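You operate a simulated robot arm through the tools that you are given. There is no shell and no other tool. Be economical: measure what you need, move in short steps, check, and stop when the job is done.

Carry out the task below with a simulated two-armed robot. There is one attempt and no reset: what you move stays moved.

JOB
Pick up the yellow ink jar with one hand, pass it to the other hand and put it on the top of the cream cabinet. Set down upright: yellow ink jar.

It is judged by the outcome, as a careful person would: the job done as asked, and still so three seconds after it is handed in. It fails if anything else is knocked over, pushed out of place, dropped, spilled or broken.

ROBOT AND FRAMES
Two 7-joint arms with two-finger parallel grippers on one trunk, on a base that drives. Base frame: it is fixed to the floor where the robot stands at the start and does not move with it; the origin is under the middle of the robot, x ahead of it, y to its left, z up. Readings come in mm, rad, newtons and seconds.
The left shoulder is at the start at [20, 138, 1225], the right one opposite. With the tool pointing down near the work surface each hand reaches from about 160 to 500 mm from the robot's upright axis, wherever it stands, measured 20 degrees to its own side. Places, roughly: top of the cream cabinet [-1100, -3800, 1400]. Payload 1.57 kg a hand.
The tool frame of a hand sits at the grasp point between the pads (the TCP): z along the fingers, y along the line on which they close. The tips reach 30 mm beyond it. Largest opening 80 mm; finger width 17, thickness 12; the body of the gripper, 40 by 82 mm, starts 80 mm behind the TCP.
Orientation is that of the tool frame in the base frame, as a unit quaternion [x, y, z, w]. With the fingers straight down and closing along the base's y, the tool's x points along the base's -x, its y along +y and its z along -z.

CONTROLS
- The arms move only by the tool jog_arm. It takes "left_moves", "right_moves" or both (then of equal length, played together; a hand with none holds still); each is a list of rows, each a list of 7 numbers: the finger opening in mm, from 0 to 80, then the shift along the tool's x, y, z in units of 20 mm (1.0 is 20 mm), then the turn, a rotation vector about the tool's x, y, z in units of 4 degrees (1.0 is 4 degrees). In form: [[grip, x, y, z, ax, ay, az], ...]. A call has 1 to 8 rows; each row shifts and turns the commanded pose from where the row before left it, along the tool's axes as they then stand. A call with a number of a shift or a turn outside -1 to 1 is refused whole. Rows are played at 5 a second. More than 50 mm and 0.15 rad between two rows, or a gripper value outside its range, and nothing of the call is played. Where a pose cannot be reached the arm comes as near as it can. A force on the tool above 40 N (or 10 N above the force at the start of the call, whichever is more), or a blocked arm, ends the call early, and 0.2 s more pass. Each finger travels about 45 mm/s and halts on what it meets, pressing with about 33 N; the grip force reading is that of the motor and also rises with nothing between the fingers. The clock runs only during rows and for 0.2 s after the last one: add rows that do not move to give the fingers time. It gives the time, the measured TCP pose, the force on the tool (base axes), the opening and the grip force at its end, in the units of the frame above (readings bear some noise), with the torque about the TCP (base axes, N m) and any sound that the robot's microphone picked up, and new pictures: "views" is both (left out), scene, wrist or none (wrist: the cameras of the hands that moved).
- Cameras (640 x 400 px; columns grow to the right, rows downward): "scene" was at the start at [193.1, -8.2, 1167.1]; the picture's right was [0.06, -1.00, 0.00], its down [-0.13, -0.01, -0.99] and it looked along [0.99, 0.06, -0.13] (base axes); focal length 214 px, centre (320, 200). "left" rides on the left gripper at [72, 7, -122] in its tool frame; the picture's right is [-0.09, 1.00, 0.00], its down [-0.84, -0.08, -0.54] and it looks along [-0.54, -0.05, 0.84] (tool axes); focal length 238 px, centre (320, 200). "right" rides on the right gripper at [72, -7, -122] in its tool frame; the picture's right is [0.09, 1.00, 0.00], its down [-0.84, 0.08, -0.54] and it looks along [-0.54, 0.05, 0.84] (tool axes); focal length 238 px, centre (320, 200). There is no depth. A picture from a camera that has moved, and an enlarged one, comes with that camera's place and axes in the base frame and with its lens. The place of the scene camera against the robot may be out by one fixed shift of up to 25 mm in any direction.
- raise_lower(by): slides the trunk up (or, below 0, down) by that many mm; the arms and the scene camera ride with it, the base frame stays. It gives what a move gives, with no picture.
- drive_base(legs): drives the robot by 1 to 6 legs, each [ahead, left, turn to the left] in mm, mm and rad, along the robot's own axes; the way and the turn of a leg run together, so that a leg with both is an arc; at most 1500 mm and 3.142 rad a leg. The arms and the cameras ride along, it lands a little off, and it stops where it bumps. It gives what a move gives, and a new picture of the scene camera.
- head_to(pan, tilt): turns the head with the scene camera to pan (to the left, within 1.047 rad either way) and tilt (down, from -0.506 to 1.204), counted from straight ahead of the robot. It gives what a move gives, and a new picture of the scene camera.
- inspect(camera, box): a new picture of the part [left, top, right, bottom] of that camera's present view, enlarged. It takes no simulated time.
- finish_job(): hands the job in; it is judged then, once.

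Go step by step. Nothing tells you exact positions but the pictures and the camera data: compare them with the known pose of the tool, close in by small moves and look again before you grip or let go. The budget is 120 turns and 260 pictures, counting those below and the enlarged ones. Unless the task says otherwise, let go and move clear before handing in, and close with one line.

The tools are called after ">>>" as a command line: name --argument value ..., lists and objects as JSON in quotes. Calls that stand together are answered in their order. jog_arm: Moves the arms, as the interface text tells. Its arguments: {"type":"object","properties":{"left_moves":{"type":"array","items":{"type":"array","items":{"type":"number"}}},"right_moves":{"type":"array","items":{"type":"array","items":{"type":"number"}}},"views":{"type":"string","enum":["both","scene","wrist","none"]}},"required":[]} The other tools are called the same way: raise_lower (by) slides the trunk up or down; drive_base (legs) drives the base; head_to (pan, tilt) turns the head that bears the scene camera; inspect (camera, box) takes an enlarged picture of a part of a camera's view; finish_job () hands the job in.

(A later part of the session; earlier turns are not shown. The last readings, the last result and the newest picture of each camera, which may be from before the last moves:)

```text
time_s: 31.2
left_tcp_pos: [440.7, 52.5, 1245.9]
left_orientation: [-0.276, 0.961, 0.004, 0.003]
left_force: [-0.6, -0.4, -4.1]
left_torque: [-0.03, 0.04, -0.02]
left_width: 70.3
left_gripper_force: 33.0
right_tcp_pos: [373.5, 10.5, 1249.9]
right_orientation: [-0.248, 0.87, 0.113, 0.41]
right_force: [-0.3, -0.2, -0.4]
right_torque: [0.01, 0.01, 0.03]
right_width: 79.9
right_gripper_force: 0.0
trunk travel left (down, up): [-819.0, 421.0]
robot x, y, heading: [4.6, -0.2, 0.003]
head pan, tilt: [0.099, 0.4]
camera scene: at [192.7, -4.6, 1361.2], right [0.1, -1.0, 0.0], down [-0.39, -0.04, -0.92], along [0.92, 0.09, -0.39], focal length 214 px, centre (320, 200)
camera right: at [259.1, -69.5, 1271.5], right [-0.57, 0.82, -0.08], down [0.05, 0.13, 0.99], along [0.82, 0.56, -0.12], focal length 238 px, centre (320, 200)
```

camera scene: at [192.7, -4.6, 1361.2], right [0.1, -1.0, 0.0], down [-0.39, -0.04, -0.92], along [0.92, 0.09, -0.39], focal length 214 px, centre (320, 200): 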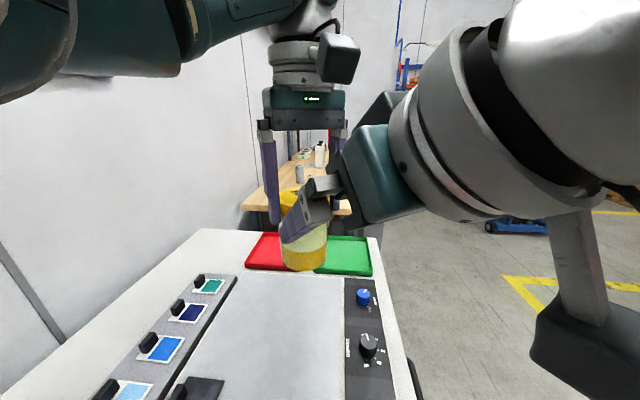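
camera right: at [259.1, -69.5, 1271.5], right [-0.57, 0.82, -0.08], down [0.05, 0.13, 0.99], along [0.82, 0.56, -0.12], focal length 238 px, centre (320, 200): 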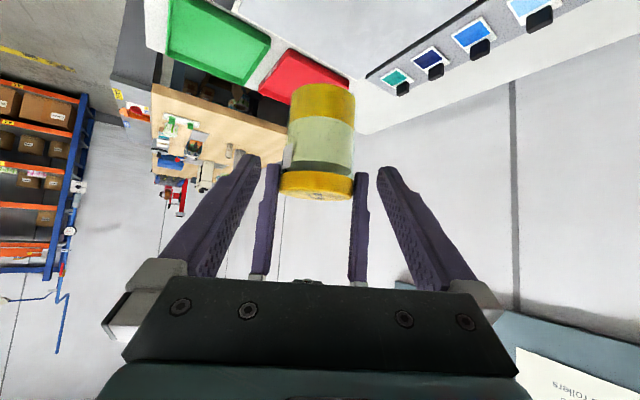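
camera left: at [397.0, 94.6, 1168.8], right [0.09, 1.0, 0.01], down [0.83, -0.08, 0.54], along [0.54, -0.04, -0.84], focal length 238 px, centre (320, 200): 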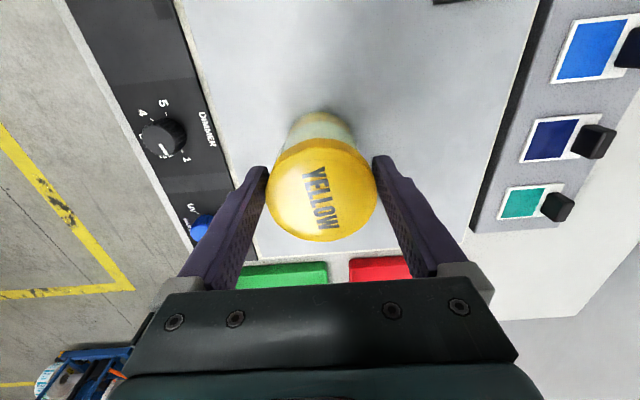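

The jar is centred between the right fingers. I advance 75 mm along the approach line and look again.

>>> jog_arm --right_moves '[[80, 0.03, 0, 0.75, 0, 0, 0], [80, 0.03, 0, 0.75, 0, 0, 0], [80, 0.03, 0, 0.75, 0, 0, 0], [80, 0.03, 0, 0.75, 0, 0, 0], [80, 0.03, 0, 0.75, 0, 0, 0], [80, 0, 0, 0, 0, 0, 0]]'

>>> inspect --camera "scene" --box '[230, 110, 390, 290]'

```text
time_s: 32.6
left_tcp_pos: [442.3, 53.2, 1245.5]
left_orientation: [-0.275, 0.961, 0.004, 0.003]
left_force: [0.1, 0.3, -3.2]
left_torque: [0.01, 0.0, -0.01]
left_width: 70.1
left_gripper_force: 32.3
right_tcp_pos: [419.9, 38.0, 1197.0]
right_orientation: [-0.248, 0.87, 0.114, 0.41]
right_force: [0.7, -0.1, 0.0]
right_torque: [0.0, -0.02, -0.02]
right_width: 80.0
right_gripper_force: 0.0
trunk travel left (down, up): [-819.0, 421.0]
robot x, y, heading: [-0.2, -3.5, -0.001]
head pan, tilt: [0.099, 0.4]
camera scene: at [192.7, -4.6, 1361.2], right [0.1, -1.0, 0.0], down [-0.39, -0.04, -0.92], along [0.92, 0.09, -0.39], focal length 214 px, centre (320, 200)
camera right: at [305.7, -40.7, 1219.3], right [-0.57, 0.82, -0.08], down [0.05, 0.13, 0.99], along [0.82, 0.56, -0.12], focal length 238 px, centre (320, 200)
```

scene: 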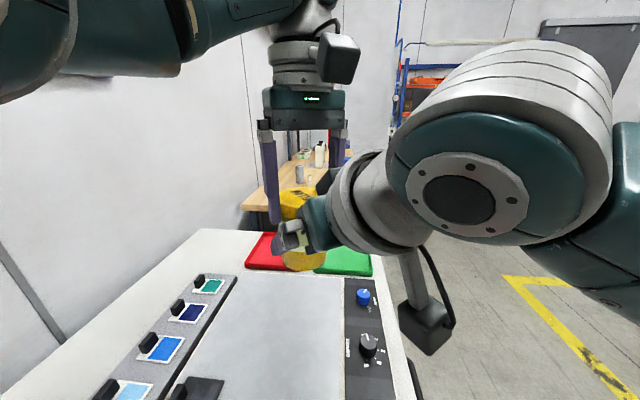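
right: 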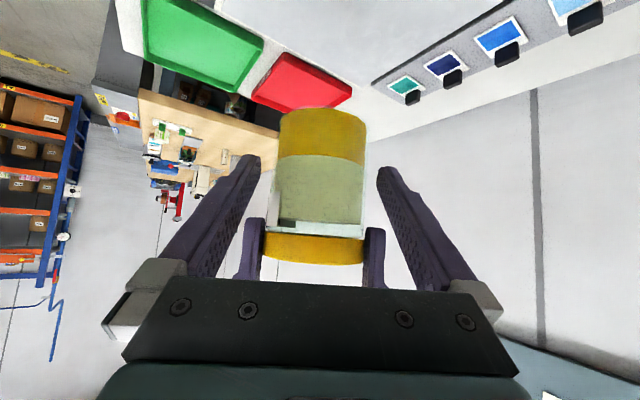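

```text
2.22 times, centred on (310, 200) of scene
camera zoom: at [192.7, -4.6, 1361.2], right [0.1, -1.0, 0.0], down [-0.39, -0.04, -0.92], along [0.92, 0.09, -0.39], focal length 477 px, centre (342, 200)
```

zoom: 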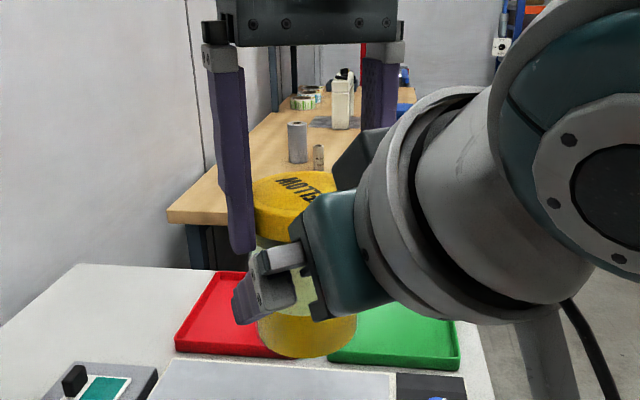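

Clear on all sides, with the right fingers passing below the left tips. I advance the last 32 mm.

>>> jog_arm --right_moves '[[80, 0, 0, 0.55, 0, 0, 0], [80, 0, 0, 0.55, 0, 0, 0], [80, 0, 0, 0.5, 0, 0, 0], [80, 0, 0, 0, 0, 0, 0]]'

>>> inspect --camera "scene" --box '[230, 110, 390, 290]'

```text
time_s: 33.6
left_tcp_pos: [441.2, 52.3, 1246.5]
left_orientation: [-0.275, 0.961, 0.004, 0.004]
left_force: [-0.3, -1.1, -3.8]
left_torque: [0.0, 0.05, 0.0]
left_width: 70.2
left_gripper_force: 33.2
right_tcp_pos: [440.1, 52.1, 1177.0]
right_orientation: [-0.247, 0.871, 0.113, 0.41]
right_force: [0.2, 0.9, -0.5]
right_torque: [0.01, 0.04, -0.02]
right_width: 79.9
right_gripper_force: 0.0
trunk travel left (down, up): [-819.0, 421.0]
robot x, y, heading: [1.7, -0.7, 0.001]
head pan, tilt: [0.099, 0.4]
camera scene: at [192.7, -4.6, 1361.2], right [0.1, -1.0, 0.0], down [-0.39, -0.04, -0.92], along [0.92, 0.09, -0.39], focal length 214 px, centre (320, 200)
camera right: at [326.1, -27.4, 1198.4], right [-0.57, 0.82, -0.08], down [0.05, 0.13, 0.99], along [0.82, 0.56, -0.12], focal length 238 px, centre (320, 200)
```

scene: 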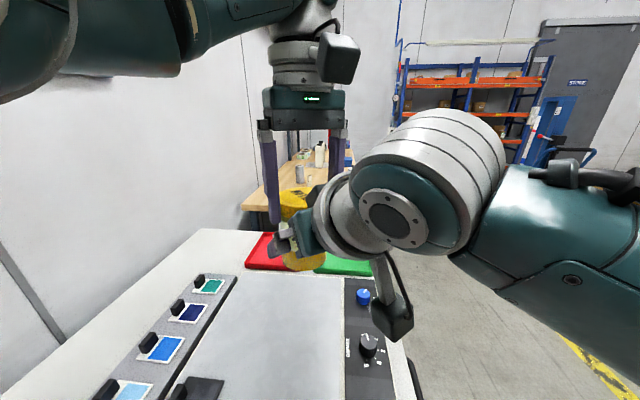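
right: 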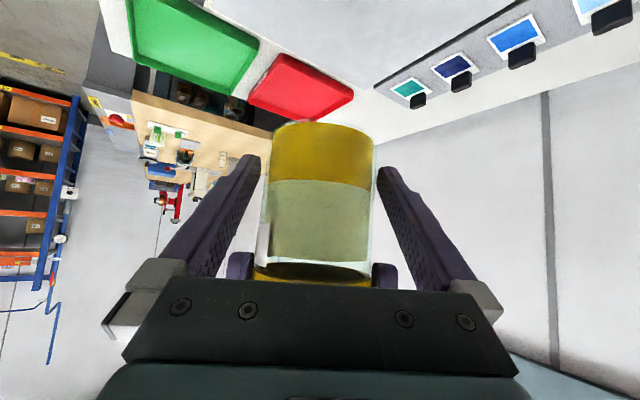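

```text
2.22 times, centred on (310, 200) of scene
camera zoom: at [192.7, -4.6, 1361.2], right [0.1, -1.0, 0.0], down [-0.39, -0.04, -0.92], along [0.92, 0.09, -0.39], focal length 477 px, centre (342, 200)
```

zoom: 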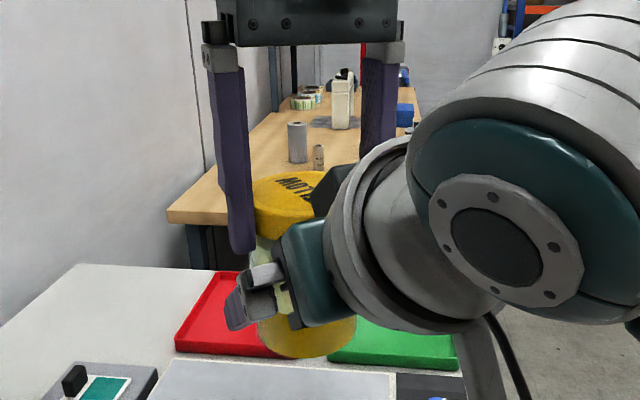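

In position: the body lies between the right pads. I close the right hand while the left still holds.

>>> jog_arm --right_moves '[[30, 0, 0, 0, 0, 0, 0], [30, 0, 0, 0, 0, 0, 0], [30, 0, 0, 0, 0, 0, 0], [30, 0, 0, 0, 0, 0, 0], [30, 0, 0, 0, 0, 0, 0], [30, 0, 0, 0, 0, 0, 0]]'

```text
time_s: 35.0
left_tcp_pos: [442.7, 52.5, 1244.7]
left_orientation: [-0.276, 0.961, 0.005, 0.003]
left_force: [-1.3, -0.8, -3.1]
left_torque: [-0.21, -0.01, 0.14]
left_width: 70.4
left_gripper_force: 33.2
right_tcp_pos: [440.1, 51.3, 1177.5]
right_orientation: [-0.248, 0.87, 0.114, 0.41]
right_force: [1.3, 1.5, -0.1]
right_torque: [0.12, 0.04, -0.13]
right_width: 70.3
right_gripper_force: 33.3
trunk travel left (down, up): [-819.0, 421.0]
robot x, y, heading: [-0.5, -2.3, -0.001]
head pan, tilt: [0.099, 0.4]
camera scene: at [192.7, -4.6, 1361.2], right [0.1, -1.0, 0.0], down [-0.39, -0.04, -0.92], along [0.92, 0.09, -0.39], focal length 214 px, centre (320, 200)
camera right: at [326.1, -27.5, 1198.5], right [-0.57, 0.82, -0.08], down [0.06, 0.13, 0.99], along [0.82, 0.56, -0.12], focal length 238 px, centre (320, 200)
```

scene: 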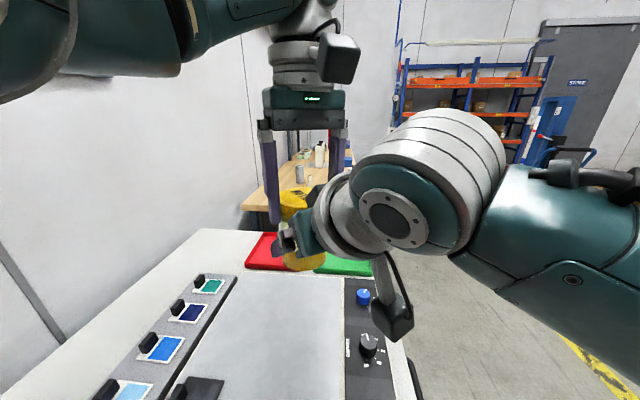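
right: 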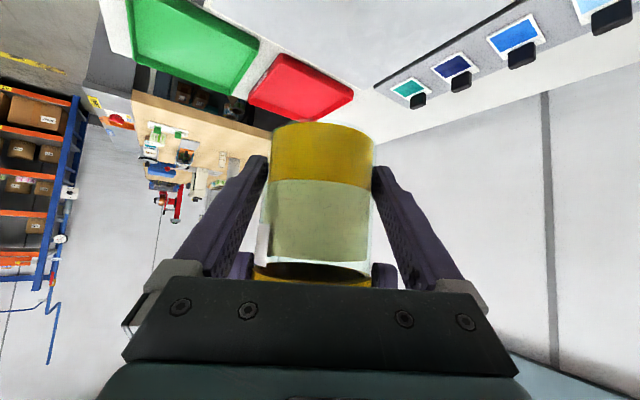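

The right hand grips the body at 70 mm with 33 N. I open the left hand and check that the load goes over to the right.

>>> jog_arm --left_moves '[[74, 0, 0, 0, 0, 0, 0], [78, 0, 0, 0, 0, 0, 0], [80, 0, 0, 0, 0, 0, 0], [80, 0, 0, 0, 0, 0, 0]]'

```text
time_s: 36.0
left_tcp_pos: [441.8, 51.8, 1246.2]
left_orientation: [-0.275, 0.961, 0.005, 0.005]
left_force: [0.1, 0.9, 0.6]
left_torque: [-0.01, 0.04, 0.02]
left_width: 79.8
left_gripper_force: 0.1
right_tcp_pos: [441.9, 53.2, 1177.6]
right_orientation: [-0.248, 0.87, 0.113, 0.411]
right_force: [-0.6, 0.4, -0.3]
right_torque: [-0.02, 0.02, -0.02]
right_width: 70.4
right_gripper_force: 32.7
trunk travel left (down, up): [-819.0, 421.0]
robot x, y, heading: [-0.1, -2.2, -0.003]
head pan, tilt: [0.099, 0.4]
camera scene: at [192.7, -4.6, 1361.2], right [0.1, -1.0, 0.0], down [-0.39, -0.04, -0.92], along [0.92, 0.09, -0.39], focal length 214 px, centre (320, 200)
camera left: at [376.5, 19.2, 1367.6], right [-0.45, 0.89, 0.01], down [0.75, 0.37, 0.55], along [0.49, 0.25, -0.84], focal length 238 px, centre (320, 200)
```

scene: 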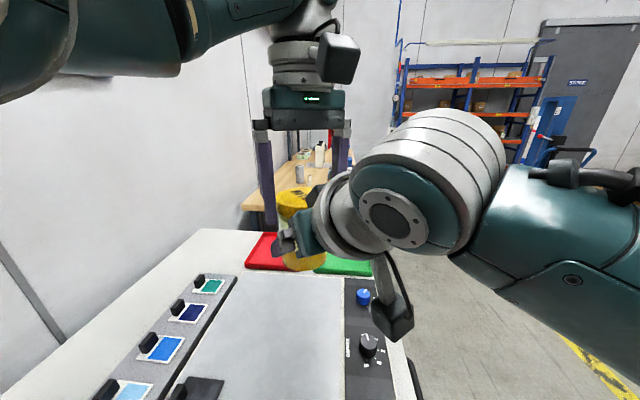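
left: 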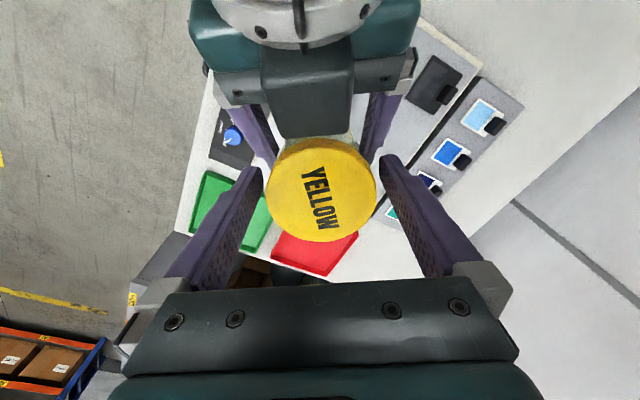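

The left hand is open. I separate the hands straight up and down: the left rises while the right lowers with the jar.

>>> jog_arm --left_moves '[[80, 0, 0, -0.5, 0, 0, 0], [80, 0, 0, -0.5, 0, 0, 0], [80, 0, 0, -0.5, 0, 0, 0], [80, 0, 0, 0, 0, 0, 0], [80, 0, 0, 0, 0, 0, 0], [80, 0, 0, 0, 0, 0, 0]]' --right_moves '[[30, 0, 0, 0, 0, 0, 0], [30, 0, 0, 0, 0, 0, 0], [30, 0.58, 0, 0.477, 0, 0, 0], [30, 0.58, 0, 0.477, 0, 0, 0], [30, 0.58, 0, 0.477, 0, 0, 0], [30, 0, 0, 0, 0, 0, 0]]'

```text
time_s: 37.4
left_tcp_pos: [441.7, 52.6, 1275.3]
left_orientation: [-0.275, 0.961, 0.005, 0.003]
left_force: [0.6, 0.0, 0.0]
left_torque: [-0.01, 0.02, -0.04]
left_width: 80.1
left_gripper_force: 0.1
right_tcp_pos: [440.2, 51.9, 1132.7]
right_orientation: [-0.248, 0.87, 0.113, 0.411]
right_force: [-1.6, 0.7, 0.1]
right_torque: [0.0, 0.04, -0.02]
right_width: 70.5
right_gripper_force: 33.4
trunk travel left (down, up): [-819.0, 421.0]
robot x, y, heading: [-0.3, 1.4, -0.001]
head pan, tilt: [0.099, 0.4]
camera scene: at [192.7, -4.6, 1361.2], right [0.1, -1.0, 0.0], down [-0.39, -0.04, -0.92], along [0.92, 0.09, -0.39], focal length 214 px, centre (320, 200)
camera right: at [325.6, -27.6, 1154.4], right [-0.57, 0.82, -0.08], down [0.05, 0.13, 0.99], along [0.82, 0.56, -0.12], focal length 238 px, centre (320, 200)
camera left: at [376.0, 20.3, 1397.1], right [-0.45, 0.89, 0.01], down [0.75, 0.37, 0.55], along [0.49, 0.25, -0.84], focal length 238 px, centre (320, 200)
```

scene: 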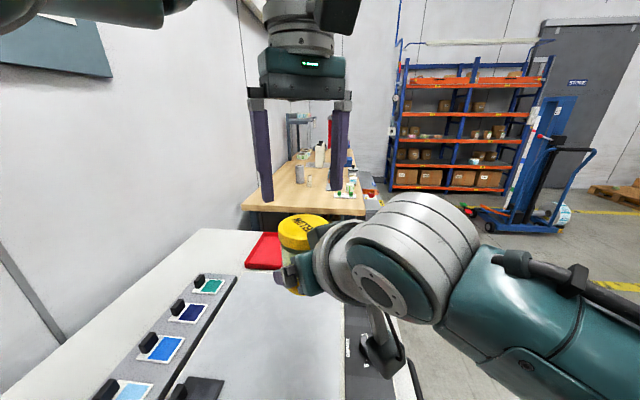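
right: 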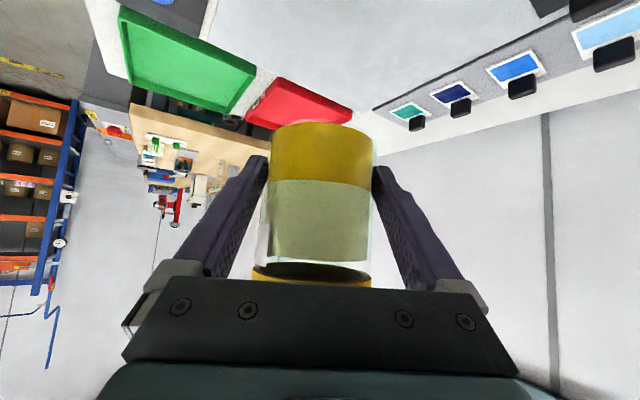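
left: 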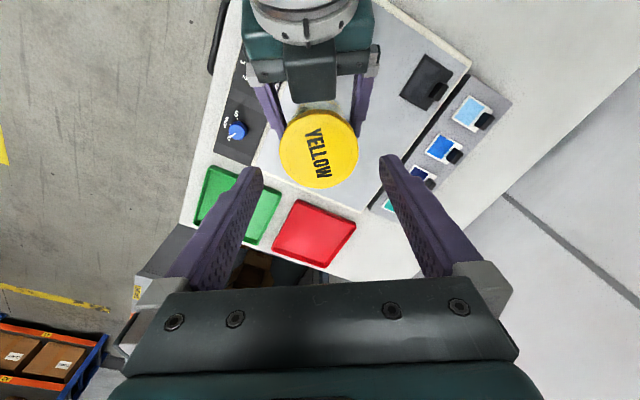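

The right hand now holds the jar alone, with the same view in its camera as before. I park the left hand to the left, then look to the right for the cabinet route.

>>> jog_arm --left_moves '[[80, 0, 1, 0, 0, 0, 0], [80, 0, 1, 0, 0, 0, 0], [80, 0, 1, 0, 0, 0, 0], [80, 0, 1, 0, 0, 0, 0], [80, 0, 1, 0, 0, 0, 0], [80, 0, 1, 0, 0, 0, 0], [80, 0, 1, 0, 0, 0, 0], [80, 0, 0, 0, 0, 0, 0]]' --views "none"

>>> head_to --pan -1.047 --tilt 0.35

```text
time_s: 39.2
left_tcp_pos: [364.9, 171.0, 1277.2]
left_orientation: [-0.276, 0.961, 0.005, 0.003]
left_force: [-0.2, 0.4, -0.2]
left_torque: [0.01, 0.0, 0.01]
left_width: 80.2
left_gripper_force: 0.0
right_tcp_pos: [440.8, 51.6, 1133.4]
right_orientation: [-0.248, 0.87, 0.113, 0.41]
right_force: [0.1, 0.2, 0.1]
right_torque: [-0.03, 0.08, -0.02]
right_width: 70.3
right_gripper_force: 32.8
trunk travel left (down, up): [-819.0, 421.0]
robot x, y, heading: [1.7, 0.2, 0.006]
head pan, tilt: [0.099, 0.4]
```

```text
time_s: 40.5
left_tcp_pos: [365.0, 170.7, 1277.4]
left_orientation: [-0.276, 0.961, 0.004, 0.003]
left_force: [-0.2, -0.3, -0.6]
left_torque: [-0.01, 0.0, -0.01]
left_width: 80.3
left_gripper_force: 0.1
right_tcp_pos: [440.3, 51.8, 1133.8]
right_orientation: [-0.248, 0.87, 0.113, 0.41]
right_force: [1.0, -0.1, -0.4]
right_torque: [-0.02, 0.0, 0.0]
right_width: 70.4
right_gripper_force: 33.0
trunk travel left (down, up): [-819.0, 421.0]
robot x, y, heading: [1.1, -1.3, 0.006]
head pan, tilt: [-1.047, 0.351]
camera scene: at [147.2, -94.4, 1365.7], right [-0.87, -0.5, 0.0], down [-0.17, 0.3, -0.94], along [0.47, -0.81, -0.34], focal length 214 px, centre (320, 200)
```

scene: 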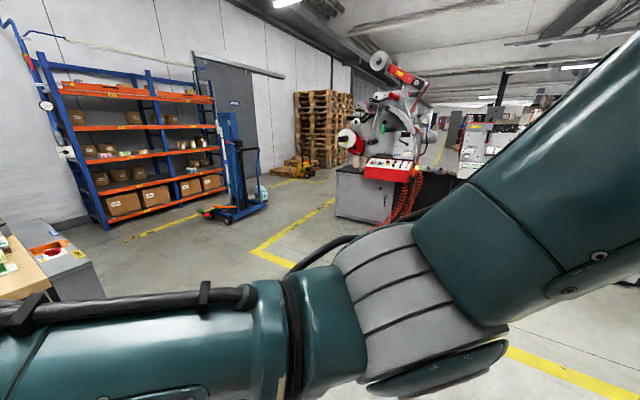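

The aisle to the right is open, with a machine near [940, −2900]. I back straight away from the table first.

>>> drive_base --legs '[[-450, 0, 0]]'

```text
time_s: 43.2
left_tcp_pos: [-72.0, 170.1, 1277.1]
left_orientation: [-0.275, 0.962, 0.004, 0.003]
left_force: [0.4, -0.6, 0.3]
left_torque: [0.0, 0.01, -0.02]
left_width: 79.9
left_gripper_force: 0.1
right_tcp_pos: [3.3, 50.9, 1133.2]
right_orientation: [-0.247, 0.871, 0.113, 0.41]
right_force: [0.1, -0.6, -0.2]
right_torque: [-0.07, 0.05, 0.0]
right_width: 70.3
right_gripper_force: 33.3
trunk travel left (down, up): [-819.0, 421.0]
robot x, y, heading: [-437.4, 0.3, -0.003]
head pan, tilt: [-1.047, 0.351]
camera scene: at [-290.4, -94.3, 1365.7], right [-0.87, -0.5, 0.0], down [-0.17, 0.3, -0.94], along [0.47, -0.81, -0.34], focal length 214 px, centre (320, 200)
```

scene: 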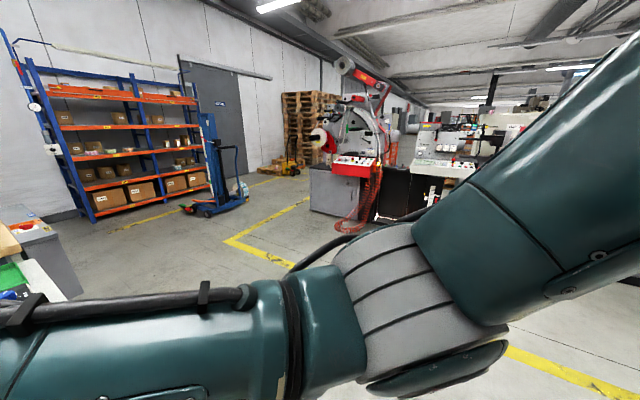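

Backed off without a bump. I turn right in two steps while watching the surroundings.

>>> drive_base --legs '[[0, 0, -0.9]]'

>>> head_to --pan -0.3 --tilt 0.15

```text
time_s: 45.9
left_tcp_pos: [-79.6, -183.8, 1276.9]
left_orientation: [0.175, 0.985, 0.003, 0.006]
left_force: [-0.4, 1.4, 0.5]
left_torque: [-0.02, -0.02, 0.0]
left_width: 80.0
left_gripper_force: 0.1
right_tcp_pos: [-126.5, -315.9, 1132.9]
right_orientation: [0.16, 0.891, -0.079, 0.418]
right_force: [0.5, 0.5, -0.1]
right_torque: [0.03, 0.08, -0.03]
right_width: 70.4
right_gripper_force: 32.8
trunk travel left (down, up): [-819.0, 421.0]
robot x, y, heading: [-440.4, 1.9, -0.912]
head pan, tilt: [-1.047, 0.351]
camera scene: at [-410.6, -178.3, 1365.7], right [-0.93, 0.38, 0.0], down [0.13, 0.32, -0.94], along [-0.36, -0.87, -0.34], focal length 214 px, centre (320, 200)
```

scene: 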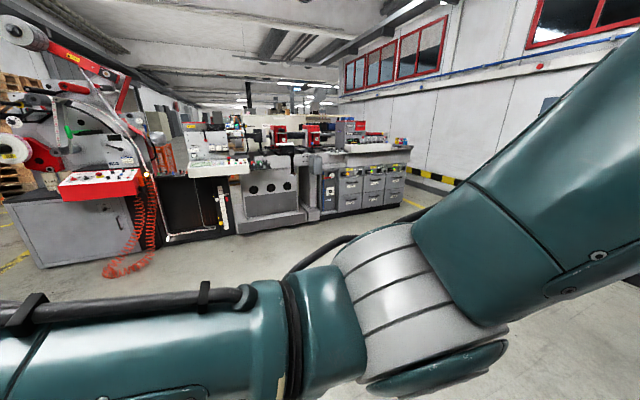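

```text
time_s: 47.0
left_tcp_pos: [-78.5, -184.9, 1277.0]
left_orientation: [0.176, 0.984, 0.003, 0.004]
left_force: [-0.2, -1.0, -0.3]
left_torque: [0.03, 0.0, 0.01]
left_width: 80.0
left_gripper_force: 0.1
right_tcp_pos: [-126.9, -315.6, 1133.6]
right_orientation: [0.16, 0.89, -0.079, 0.419]
right_force: [0.6, 0.1, 0.4]
right_torque: [0.03, 0.03, 0.0]
right_width: 70.6
right_gripper_force: 32.9
trunk travel left (down, up): [-819.0, 421.0]
robot x, y, heading: [-437.5, -2.2, -0.911]
head pan, tilt: [-0.3, 0.15]
camera scene: at [-342.9, -179.0, 1384.4], right [-0.94, -0.35, 0.0], down [-0.05, 0.14, -0.99], along [0.35, -0.93, -0.15], focal length 214 px, centre (320, 200)
```

scene: 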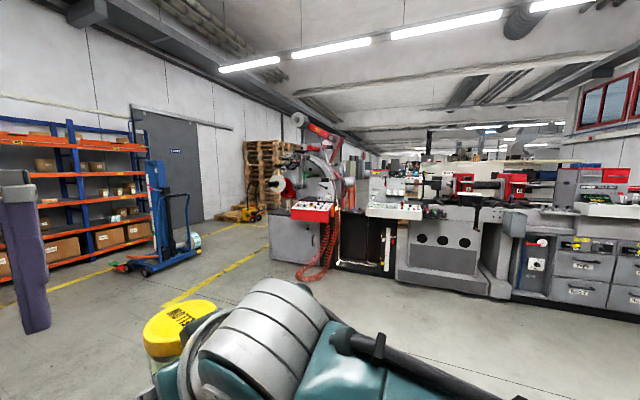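

The cabinet should lie a bit right of the machine line ahead. I turn to face it and zoom in there.

>>> drive_base --legs '[[0, 0, -0.84]]'

>>> head_to --pan 0 --tilt 0.15

>>> inspect --camera "scene" --box '[220, 100, 420, 225]'

```text
time_s: 49.6
left_tcp_pos: [-341.9, -390.3, 1277.8]
left_orientation: [0.568, 0.823, 0.001, 0.004]
left_force: [0.4, -0.2, -0.5]
left_torque: [-0.01, 0.0, 0.0]
left_width: 79.9
left_gripper_force: 0.1
right_tcp_pos: [-473.8, -440.3, 1133.1]
right_orientation: [0.516, 0.743, -0.246, 0.348]
right_force: [-0.3, 0.4, -0.6]
right_torque: [0.06, 0.04, -0.01]
right_width: 70.4
right_gripper_force: 32.6
trunk travel left (down, up): [-819.0, 421.0]
robot x, y, heading: [-435.2, -0.7, -1.768]
head pan, tilt: [-0.3, 0.15]
camera scene: at [-500.4, -192.5, 1384.4], right [-0.88, 0.48, 0.0], down [0.07, 0.13, -0.99], along [-0.47, -0.87, -0.15], focal length 214 px, centre (320, 200)
```

scene: 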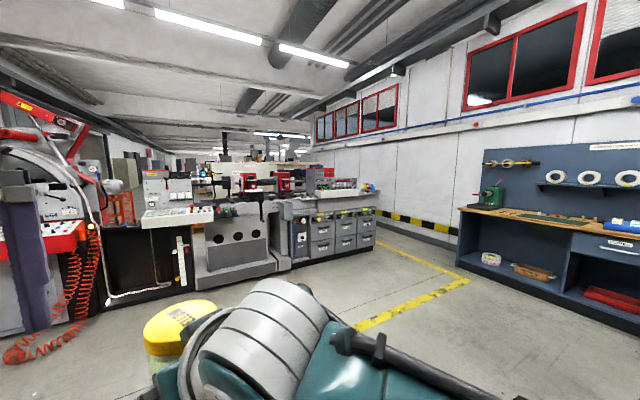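

```text
time_s: 50.5
left_tcp_pos: [-342.8, -391.9, 1278.3]
left_orientation: [0.568, 0.823, 0.0, 0.006]
left_force: [-0.5, 0.0, -0.3]
left_torque: [0.02, 0.0, 0.02]
left_width: 79.9
left_gripper_force: 0.1
right_tcp_pos: [-472.9, -441.2, 1132.4]
right_orientation: [0.516, 0.743, -0.246, 0.348]
right_force: [0.3, -0.1, 0.0]
right_torque: [0.05, 0.03, 0.0]
right_width: 70.3
right_gripper_force: 32.8
trunk travel left (down, up): [-819.0, 421.0]
robot x, y, heading: [-439.6, 2.0, -1.772]
head pan, tilt: [0.0, 0.15]
camera scene: at [-474.4, -202.0, 1384.4], right [-0.98, 0.2, 0.0], down [0.03, 0.15, -0.99], along [-0.2, -0.97, -0.15], focal length 214 px, centre (320, 200)
```

scene: 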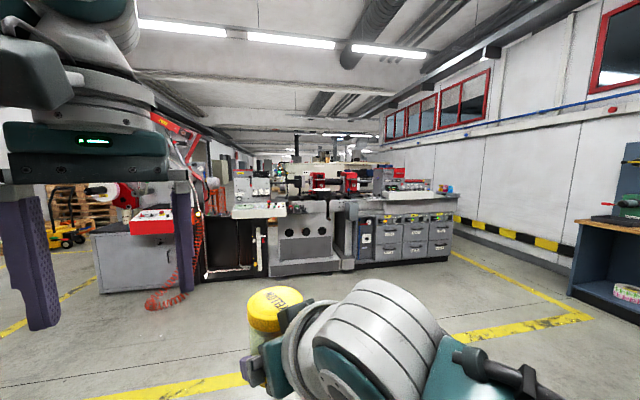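

```text
3.20 times, centred on (320, 162) of scene
camera zoom: at [-474.4, -202.0, 1384.4], right [-0.98, 0.2, 0.0], down [0.03, 0.15, -0.99], along [-0.2, -0.97, -0.15], focal length 686 px, centre (320, 320)
```

zoom: 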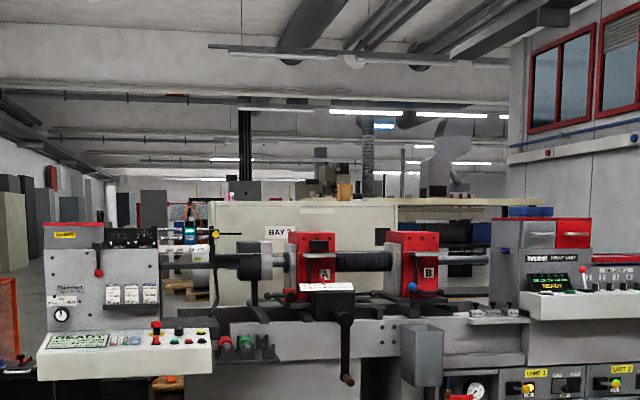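

The cream cabinet is the "BAY 2" block behind the machine line, which spans roughly x −3100 to 1500 at y −2900. I raise the trunk for a better view over it; the extra height is needed for the top anyway.

>>> raise_lower --by 400

>>> inspect --camera "scene" --box '[180, 110, 460, 285]'

>>> inspect --camera "scene" --box '[220, 150, 420, 275]'

```text
time_s: 54.3
left_tcp_pos: [-341.6, -392.2, 1678.3]
left_orientation: [0.569, 0.823, 0.0, 0.005]
left_force: [-0.2, -0.1, 0.3]
left_torque: [-0.01, 0.01, 0.02]
left_width: 80.1
left_gripper_force: 0.1
right_tcp_pos: [-473.1, -442.0, 1532.4]
right_orientation: [0.516, 0.743, -0.246, 0.348]
right_force: [-0.2, 0.9, -4.4]
right_torque: [0.04, 0.02, -0.01]
right_width: 70.4
right_gripper_force: 32.3
trunk travel left (down, up): [-1219.0, 21.0]
robot x, y, heading: [-437.4, 0.0, -1.771]
head pan, tilt: [0.0, 0.15]
```

```text
2.29 times, centred on (320, 198) of scene
camera zoom: at [-474.4, -202.1, 1784.4], right [-0.98, 0.2, 0.0], down [0.03, 0.15, -0.99], along [-0.19, -0.97, -0.15], focal length 490 px, centre (320, 206)
```

zoom: 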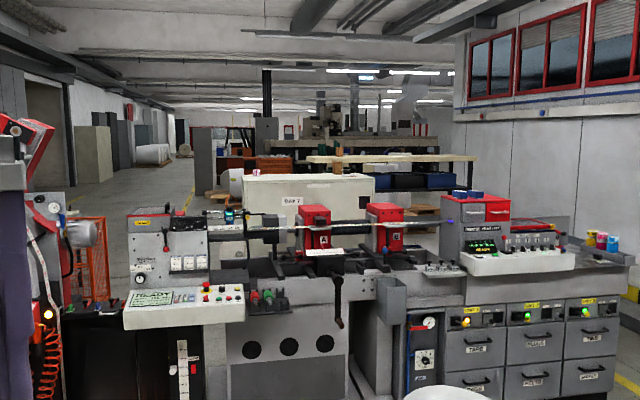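

```text
3.20 times, centred on (320, 212) of scene
camera zoom: at [-474.4, -202.1, 1784.4], right [-0.98, 0.2, 0.0], down [0.03, 0.15, -0.99], along [-0.19, -0.97, -0.15], focal length 686 px, centre (320, 160)
```

zoom: 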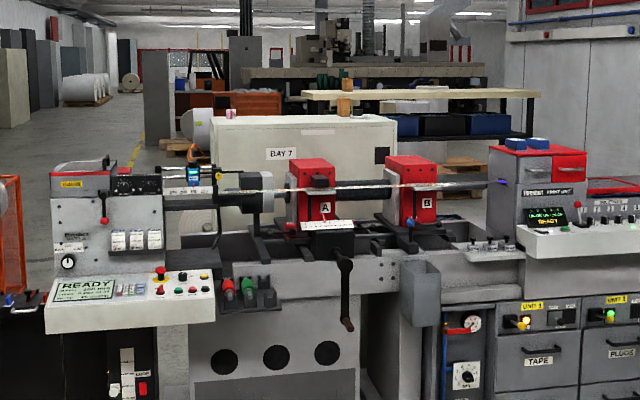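

The cabinet top shows beyond the machines, about 1 m wide around x −1090. I look left and right for a way around the line.

>>> head_to --pan 0.7 --tilt 0.25

>>> head_to --pan -0.6 --tilt 0.25

```text
time_s: 55.4
left_tcp_pos: [-341.5, -391.5, 1677.4]
left_orientation: [0.568, 0.823, 0.001, 0.005]
left_force: [0.4, 1.0, 0.2]
left_torque: [0.03, 0.01, 0.01]
left_width: 80.1
left_gripper_force: 0.1
right_tcp_pos: [-473.7, -441.1, 1533.7]
right_orientation: [0.516, 0.744, -0.245, 0.347]
right_force: [0.4, 0.9, -3.8]
right_torque: [0.05, 0.04, 0.06]
right_width: 70.5
right_gripper_force: 33.2
trunk travel left (down, up): [-1219.0, 21.0]
robot x, y, heading: [-439.8, 2.3, -1.765]
head pan, tilt: [0.7, 0.25]
camera scene: at [-411.3, -193.1, 1775.2], right [-0.88, -0.48, 0.0], down [-0.12, 0.22, -0.97], along [0.47, -0.85, -0.25], focal length 214 px, centre (320, 200)
```

scene: 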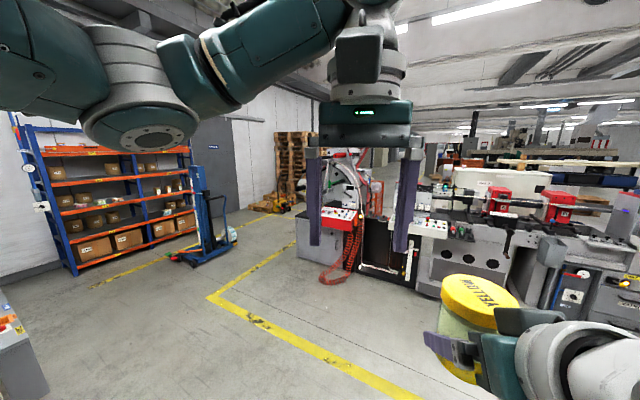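

```text
time_s: 56.8
left_tcp_pos: [-342.3, -392.6, 1677.8]
left_orientation: [0.569, 0.822, 0.0, 0.006]
left_force: [-0.1, -0.3, -0.2]
left_torque: [0.02, 0.0, -0.02]
left_width: 80.1
left_gripper_force: 0.1
right_tcp_pos: [-473.2, -440.6, 1532.0]
right_orientation: [0.516, 0.743, -0.245, 0.348]
right_force: [1.5, 0.1, -3.3]
right_torque: [0.04, 0.03, 0.0]
right_width: 70.2
right_gripper_force: 33.0
trunk travel left (down, up): [-1219.0, 21.0]
robot x, y, heading: [-437.9, 2.0, -1.767]
head pan, tilt: [-0.6, 0.25]
camera scene: at [-523.0, -176.4, 1775.2], right [-0.7, 0.72, 0.0], down [0.18, 0.17, -0.97], along [-0.69, -0.68, -0.25], focal length 214 px, centre (320, 200)
```

scene: 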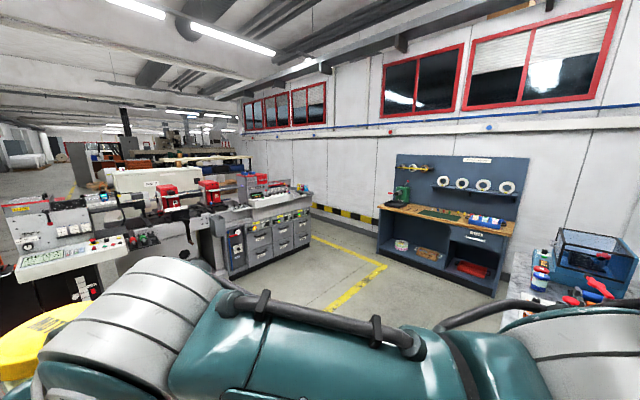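

There is an aisle past the right end of the line, between the drawer unit's corner at about [−2970, −2800] and the blue bench's corner at about [−3740, −1890]. I turn toward it and drive in steps.

>>> drive_base --legs '[[0, 0, -0.748], [1400, 0, 0], [1000, 0, 0]]'

>>> head_to --pan 0.35 --tilt 0.35

```text
time_s: 70.4
left_tcp_pos: [-2512.5, -1780.3, 1677.8]
left_orientation: [0.825, 0.566, -0.002, 0.006]
left_force: [0.9, -0.4, -0.8]
left_torque: [-0.02, -0.03, 0.05]
left_width: 79.8
left_gripper_force: 0.0
right_tcp_pos: [-2641.5, -1730.6, 1533.0]
right_orientation: [0.747, 0.511, -0.353, 0.238]
right_force: [-0.2, -0.8, -3.5]
right_torque: [0.04, -0.02, -0.01]
right_width: 70.5
right_gripper_force: 33.3
trunk travel left (down, up): [-1219.0, 21.0]
robot x, y, heading: [-2321.8, -1427.5, -2.498]
head pan, tilt: [-0.6, 0.25]
camera scene: at [-2493.6, -1502.8, 1775.2], right [-0.04, 1.0, 0.0], down [0.25, 0.01, -0.97], along [-0.97, -0.04, -0.25], focal length 214 px, centre (320, 200)
```

scene: 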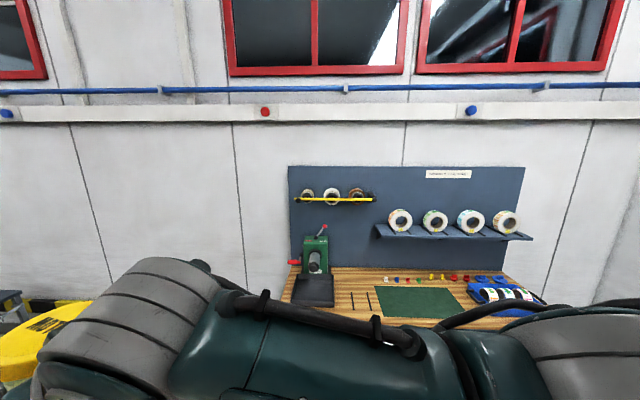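

```text
time_s: 71.6
left_tcp_pos: [-2512.1, -1781.5, 1677.7]
left_orientation: [0.824, 0.566, -0.002, 0.006]
left_force: [0.5, 0.1, 0.6]
left_torque: [0.01, -0.01, 0.04]
left_width: 79.8
left_gripper_force: 0.0
right_tcp_pos: [-2642.0, -1730.8, 1533.6]
right_orientation: [0.747, 0.511, -0.353, 0.237]
right_force: [0.8, -0.9, -3.8]
right_torque: [-0.01, -0.03, 0.01]
right_width: 70.2
right_gripper_force: 33.2
trunk travel left (down, up): [-1219.0, 21.0]
robot x, y, heading: [-2323.2, -1426.9, -2.5]
head pan, tilt: [0.351, 0.351]
camera scene: at [-2451.0, -1576.7, 1765.7], right [-0.84, 0.54, 0.0], down [0.19, 0.29, -0.94], along [-0.51, -0.79, -0.34], focal length 214 px, centre (320, 200)
```

scene: 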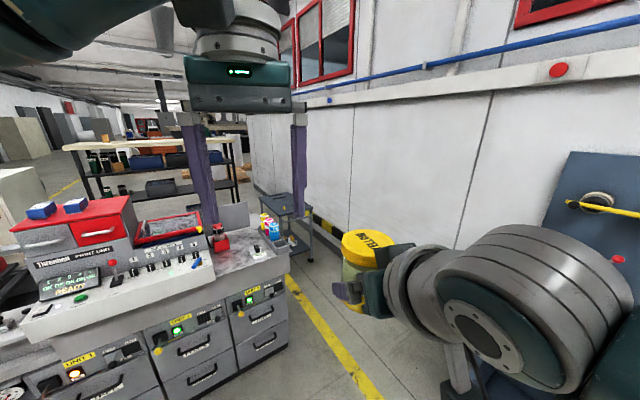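

The aisle past the drawer unit is open, with a small trolley farther on. I drive into the gap and turn to face along the aisle.

>>> drive_base --legs '[[1255, -35, 0], [0, 0, 0.93]]'

>>> head_to --pan 0.1 --tilt 0.45

```text
time_s: 80.3
left_tcp_pos: [-3158.7, -2513.0, 1678.1]
left_orientation: [0.48, 0.877, 0.002, 0.005]
left_force: [0.5, 0.4, 0.9]
left_torque: [0.0, 0.0, -0.06]
left_width: 80.2
left_gripper_force: 0.0
right_tcp_pos: [-3277.4, -2588.6, 1532.8]
right_orientation: [0.435, 0.794, -0.207, 0.371]
right_force: [-0.6, 0.3, -4.6]
right_torque: [0.02, 0.05, 0.03]
right_width: 70.3
right_gripper_force: 32.5
trunk travel left (down, up): [-1219.0, 21.0]
robot x, y, heading: [-3332.7, -2153.1, -1.564]
head pan, tilt: [0.351, 0.351]
camera scene: at [-3298.8, -2350.1, 1765.7], right [-0.94, -0.35, 0.0], down [-0.12, 0.32, -0.94], along [0.33, -0.88, -0.34], focal length 214 px, centre (320, 200)
```

scene: 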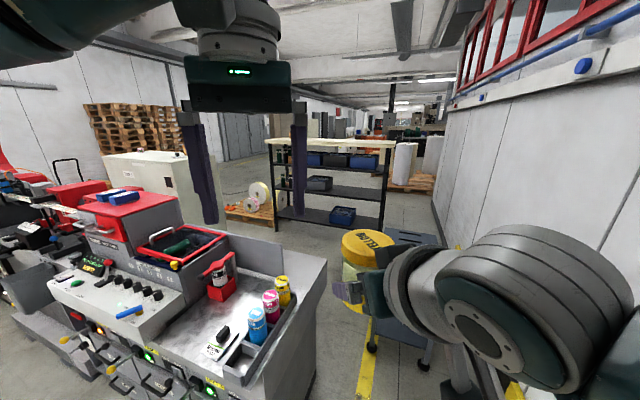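

```text
time_s: 81.0
left_tcp_pos: [-3160.1, -2513.5, 1678.1]
left_orientation: [0.481, 0.877, 0.001, 0.005]
left_force: [-0.1, 0.7, 0.5]
left_torque: [0.01, 0.01, 0.03]
left_width: 79.9
left_gripper_force: 0.0
right_tcp_pos: [-3277.8, -2588.8, 1532.8]
right_orientation: [0.436, 0.793, -0.207, 0.371]
right_force: [0.6, 0.2, -4.1]
right_torque: [0.01, 0.04, -0.03]
right_width: 70.2
right_gripper_force: 32.6
trunk travel left (down, up): [-1219.0, 21.0]
robot x, y, heading: [-3333.6, -2146.1, -1.558]
head pan, tilt: [0.099, 0.45]
camera scene: at [-3321.5, -2354.4, 1756.5], right [-0.99, -0.11, 0.0], down [-0.05, 0.43, -0.9], along [0.1, -0.89, -0.44], focal length 214 px, centre (320, 200)
```

scene: 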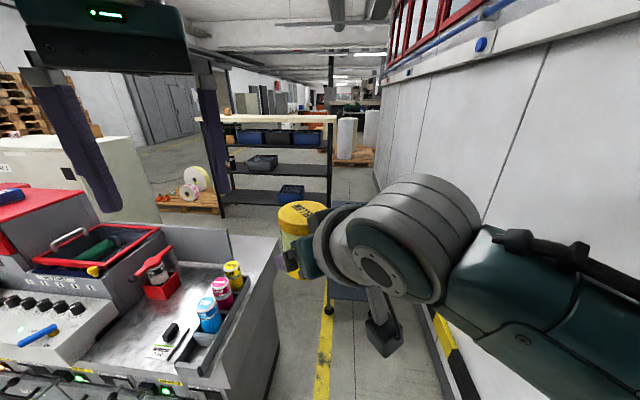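

The floor behind the machines looks open, but a trolley stands in the aisle and my own right hand hides it. I use the wrist cameras to see it better.

>>> inspect --camera "left" --box '[0, 0, 640, 400]'

>>> inspect --camera "right" --box '[0, 0, 640, 400]'

>>> head_to --pan -0.35 --tilt 0.6

```text
1.00 times, centred on (320, 200) of left (not enlarged: the box is as wide or as high as the picture)
camera zoom: at [-3193.6, -2447.9, 1799.6], right [0.89, 0.46, 0.01], down [0.38, -0.74, 0.55], along [0.26, -0.48, -0.84], focal length 238 px, centre (320, 200)
```

zoom: 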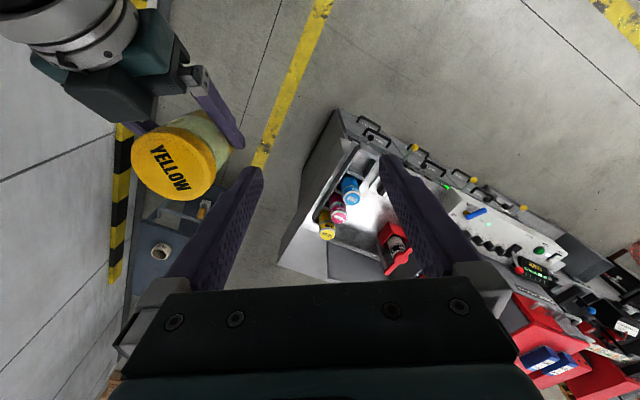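

```text
1.00 times, centred on (320, 200) of right (not enlarged: the box is as wide or as high as the picture)
camera zoom: at [-3356.2, -2474.7, 1554.3], right [0.81, 0.58, -0.08], down [0.13, -0.05, 0.99], along [0.57, -0.81, -0.12], focal length 238 px, centre (320, 200)
```

zoom: 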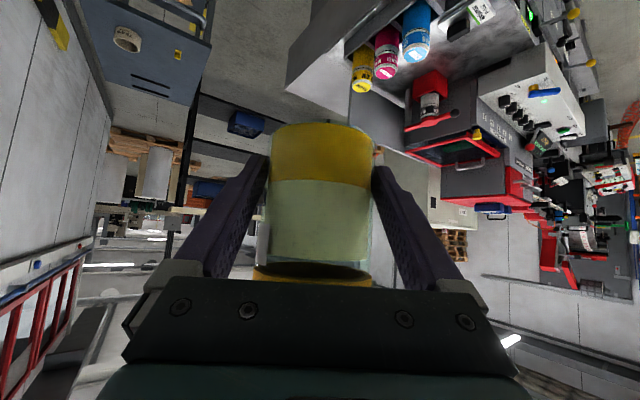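

```text
time_s: 81.9
left_tcp_pos: [-3158.5, -2512.7, 1677.5]
left_orientation: [0.48, 0.877, 0.001, 0.006]
left_force: [0.5, -1.3, 0.5]
left_torque: [0.03, -0.03, -0.02]
left_width: 80.1
left_gripper_force: 0.0
right_tcp_pos: [-3276.9, -2588.3, 1532.6]
right_orientation: [0.436, 0.793, -0.208, 0.371]
right_force: [-0.3, 0.0, -4.3]
right_torque: [0.04, 0.06, 0.0]
right_width: 70.3
right_gripper_force: 32.4
trunk travel left (down, up): [-1219.0, 21.0]
robot x, y, heading: [-3332.6, -2145.9, -1.561]
head pan, tilt: [-0.351, 0.6]
camera scene: at [-3361.1, -2346.4, 1743.0], right [-0.94, 0.33, 0.0], down [0.19, 0.53, -0.83], along [-0.27, -0.78, -0.56], focal length 214 px, centre (320, 200)
```

scene: 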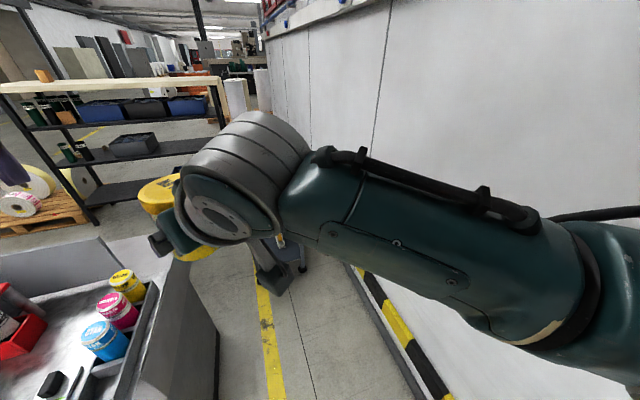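

The trolley leaves only about 300 mm beside the drawer unit, so this side is blocked. I go back and around the left end of the line, past x 1500, where the aisle is wide.

>>> drive_base --legs '[[-550, 1000, 0], [0, 0, 1.56], [1400, 0, 0], [1400, 0, 0]]'

>>> head_to --pan -0.6 --tilt 0.35

>>> head_to --pan 0.0 --tilt 0.35

```text
time_s: 104.7
left_tcp_pos: [806.6, -1310.3, 1678.9]
left_orientation: [-0.294, 0.956, 0.005, 0.003]
left_force: [-0.3, -0.3, -0.7]
left_torque: [0.03, 0.01, -0.02]
left_width: 80.3
left_gripper_force: 0.2
right_tcp_pos: [885.0, -1425.4, 1532.2]
right_orientation: [-0.264, 0.866, 0.121, 0.408]
right_force: [0.5, -0.3, -3.9]
right_torque: [-0.01, 0.05, 0.0]
right_width: 70.5
right_gripper_force: 32.6
trunk travel left (down, up): [-1219.0, 21.0]
robot x, y, heading: [447.4, -1493.9, 0.039]
head pan, tilt: [-0.351, 0.6]
camera scene: at [632.3, -1531.0, 1743.0], right [-0.31, -0.95, 0.0], down [-0.54, 0.17, -0.82], along [0.78, -0.25, -0.57], focal length 214 px, centre (320, 200)
```

scene: 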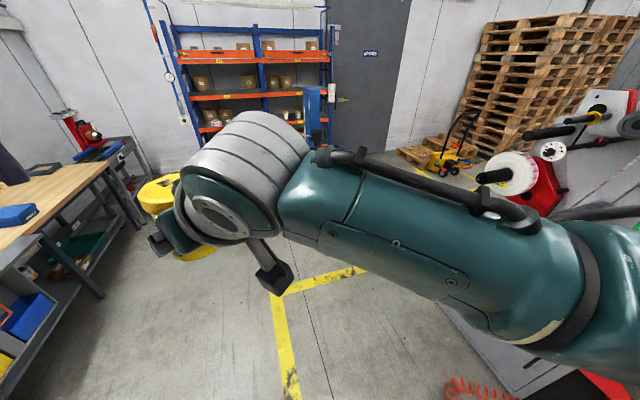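

```text
time_s: 105.5
left_tcp_pos: [807.4, -1309.5, 1678.1]
left_orientation: [-0.295, 0.955, 0.006, 0.003]
left_force: [0.1, 0.3, 0.0]
left_torque: [0.0, 0.04, 0.03]
left_width: 80.2
left_gripper_force: 0.1
right_tcp_pos: [885.8, -1426.0, 1531.4]
right_orientation: [-0.264, 0.866, 0.12, 0.408]
right_force: [0.0, -0.6, -3.4]
right_torque: [-0.03, 0.05, -0.01]
right_width: 69.8
right_gripper_force: 33.0
trunk travel left (down, up): [-1219.0, 21.0]
robot x, y, heading: [448.7, -1493.8, 0.035]
head pan, tilt: [-0.6, 0.351]
camera scene: at [627.0, -1553.4, 1765.7], right [-0.53, -0.85, 0.0], down [-0.29, 0.18, -0.94], along [0.79, -0.5, -0.34], focal length 214 px, centre (320, 200)
```

scene: 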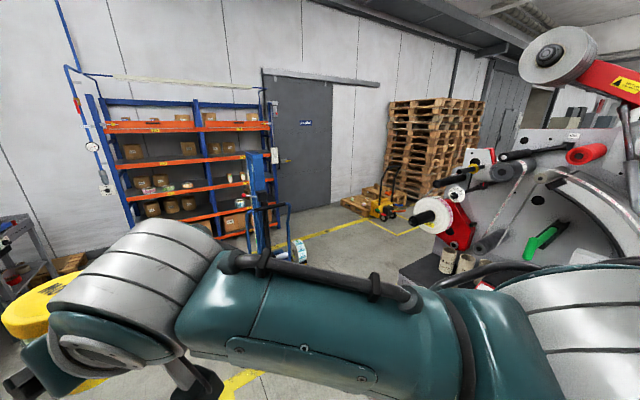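

```text
time_s: 106.5
left_tcp_pos: [806.4, -1310.6, 1677.4]
left_orientation: [-0.294, 0.956, 0.004, 0.002]
left_force: [-0.1, -0.1, -0.1]
left_torque: [0.04, 0.02, 0.01]
left_width: 80.0
left_gripper_force: 0.0
right_tcp_pos: [885.0, -1425.0, 1531.9]
right_orientation: [-0.264, 0.866, 0.12, 0.408]
right_force: [-0.2, -0.5, -3.6]
right_torque: [-0.04, 0.01, -0.01]
right_width: 70.3
right_gripper_force: 33.5
trunk travel left (down, up): [-1219.0, 21.0]
robot x, y, heading: [448.3, -1493.6, 0.038]
head pan, tilt: [0.0, 0.351]
camera scene: at [641.2, -1500.4, 1765.7], right [0.04, -1.0, 0.0], down [-0.34, -0.01, -0.94], along [0.94, 0.03, -0.34], focal length 214 px, centre (320, 200)
```

scene: 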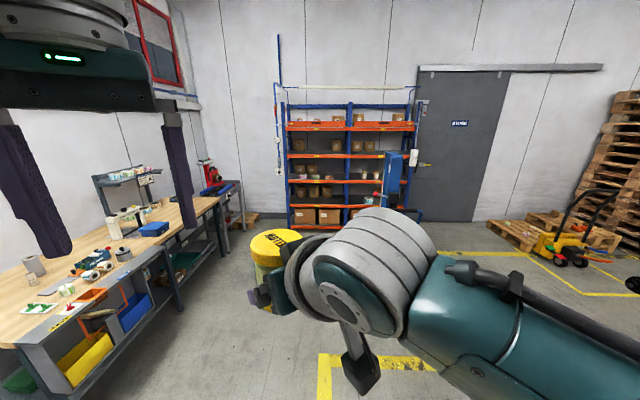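

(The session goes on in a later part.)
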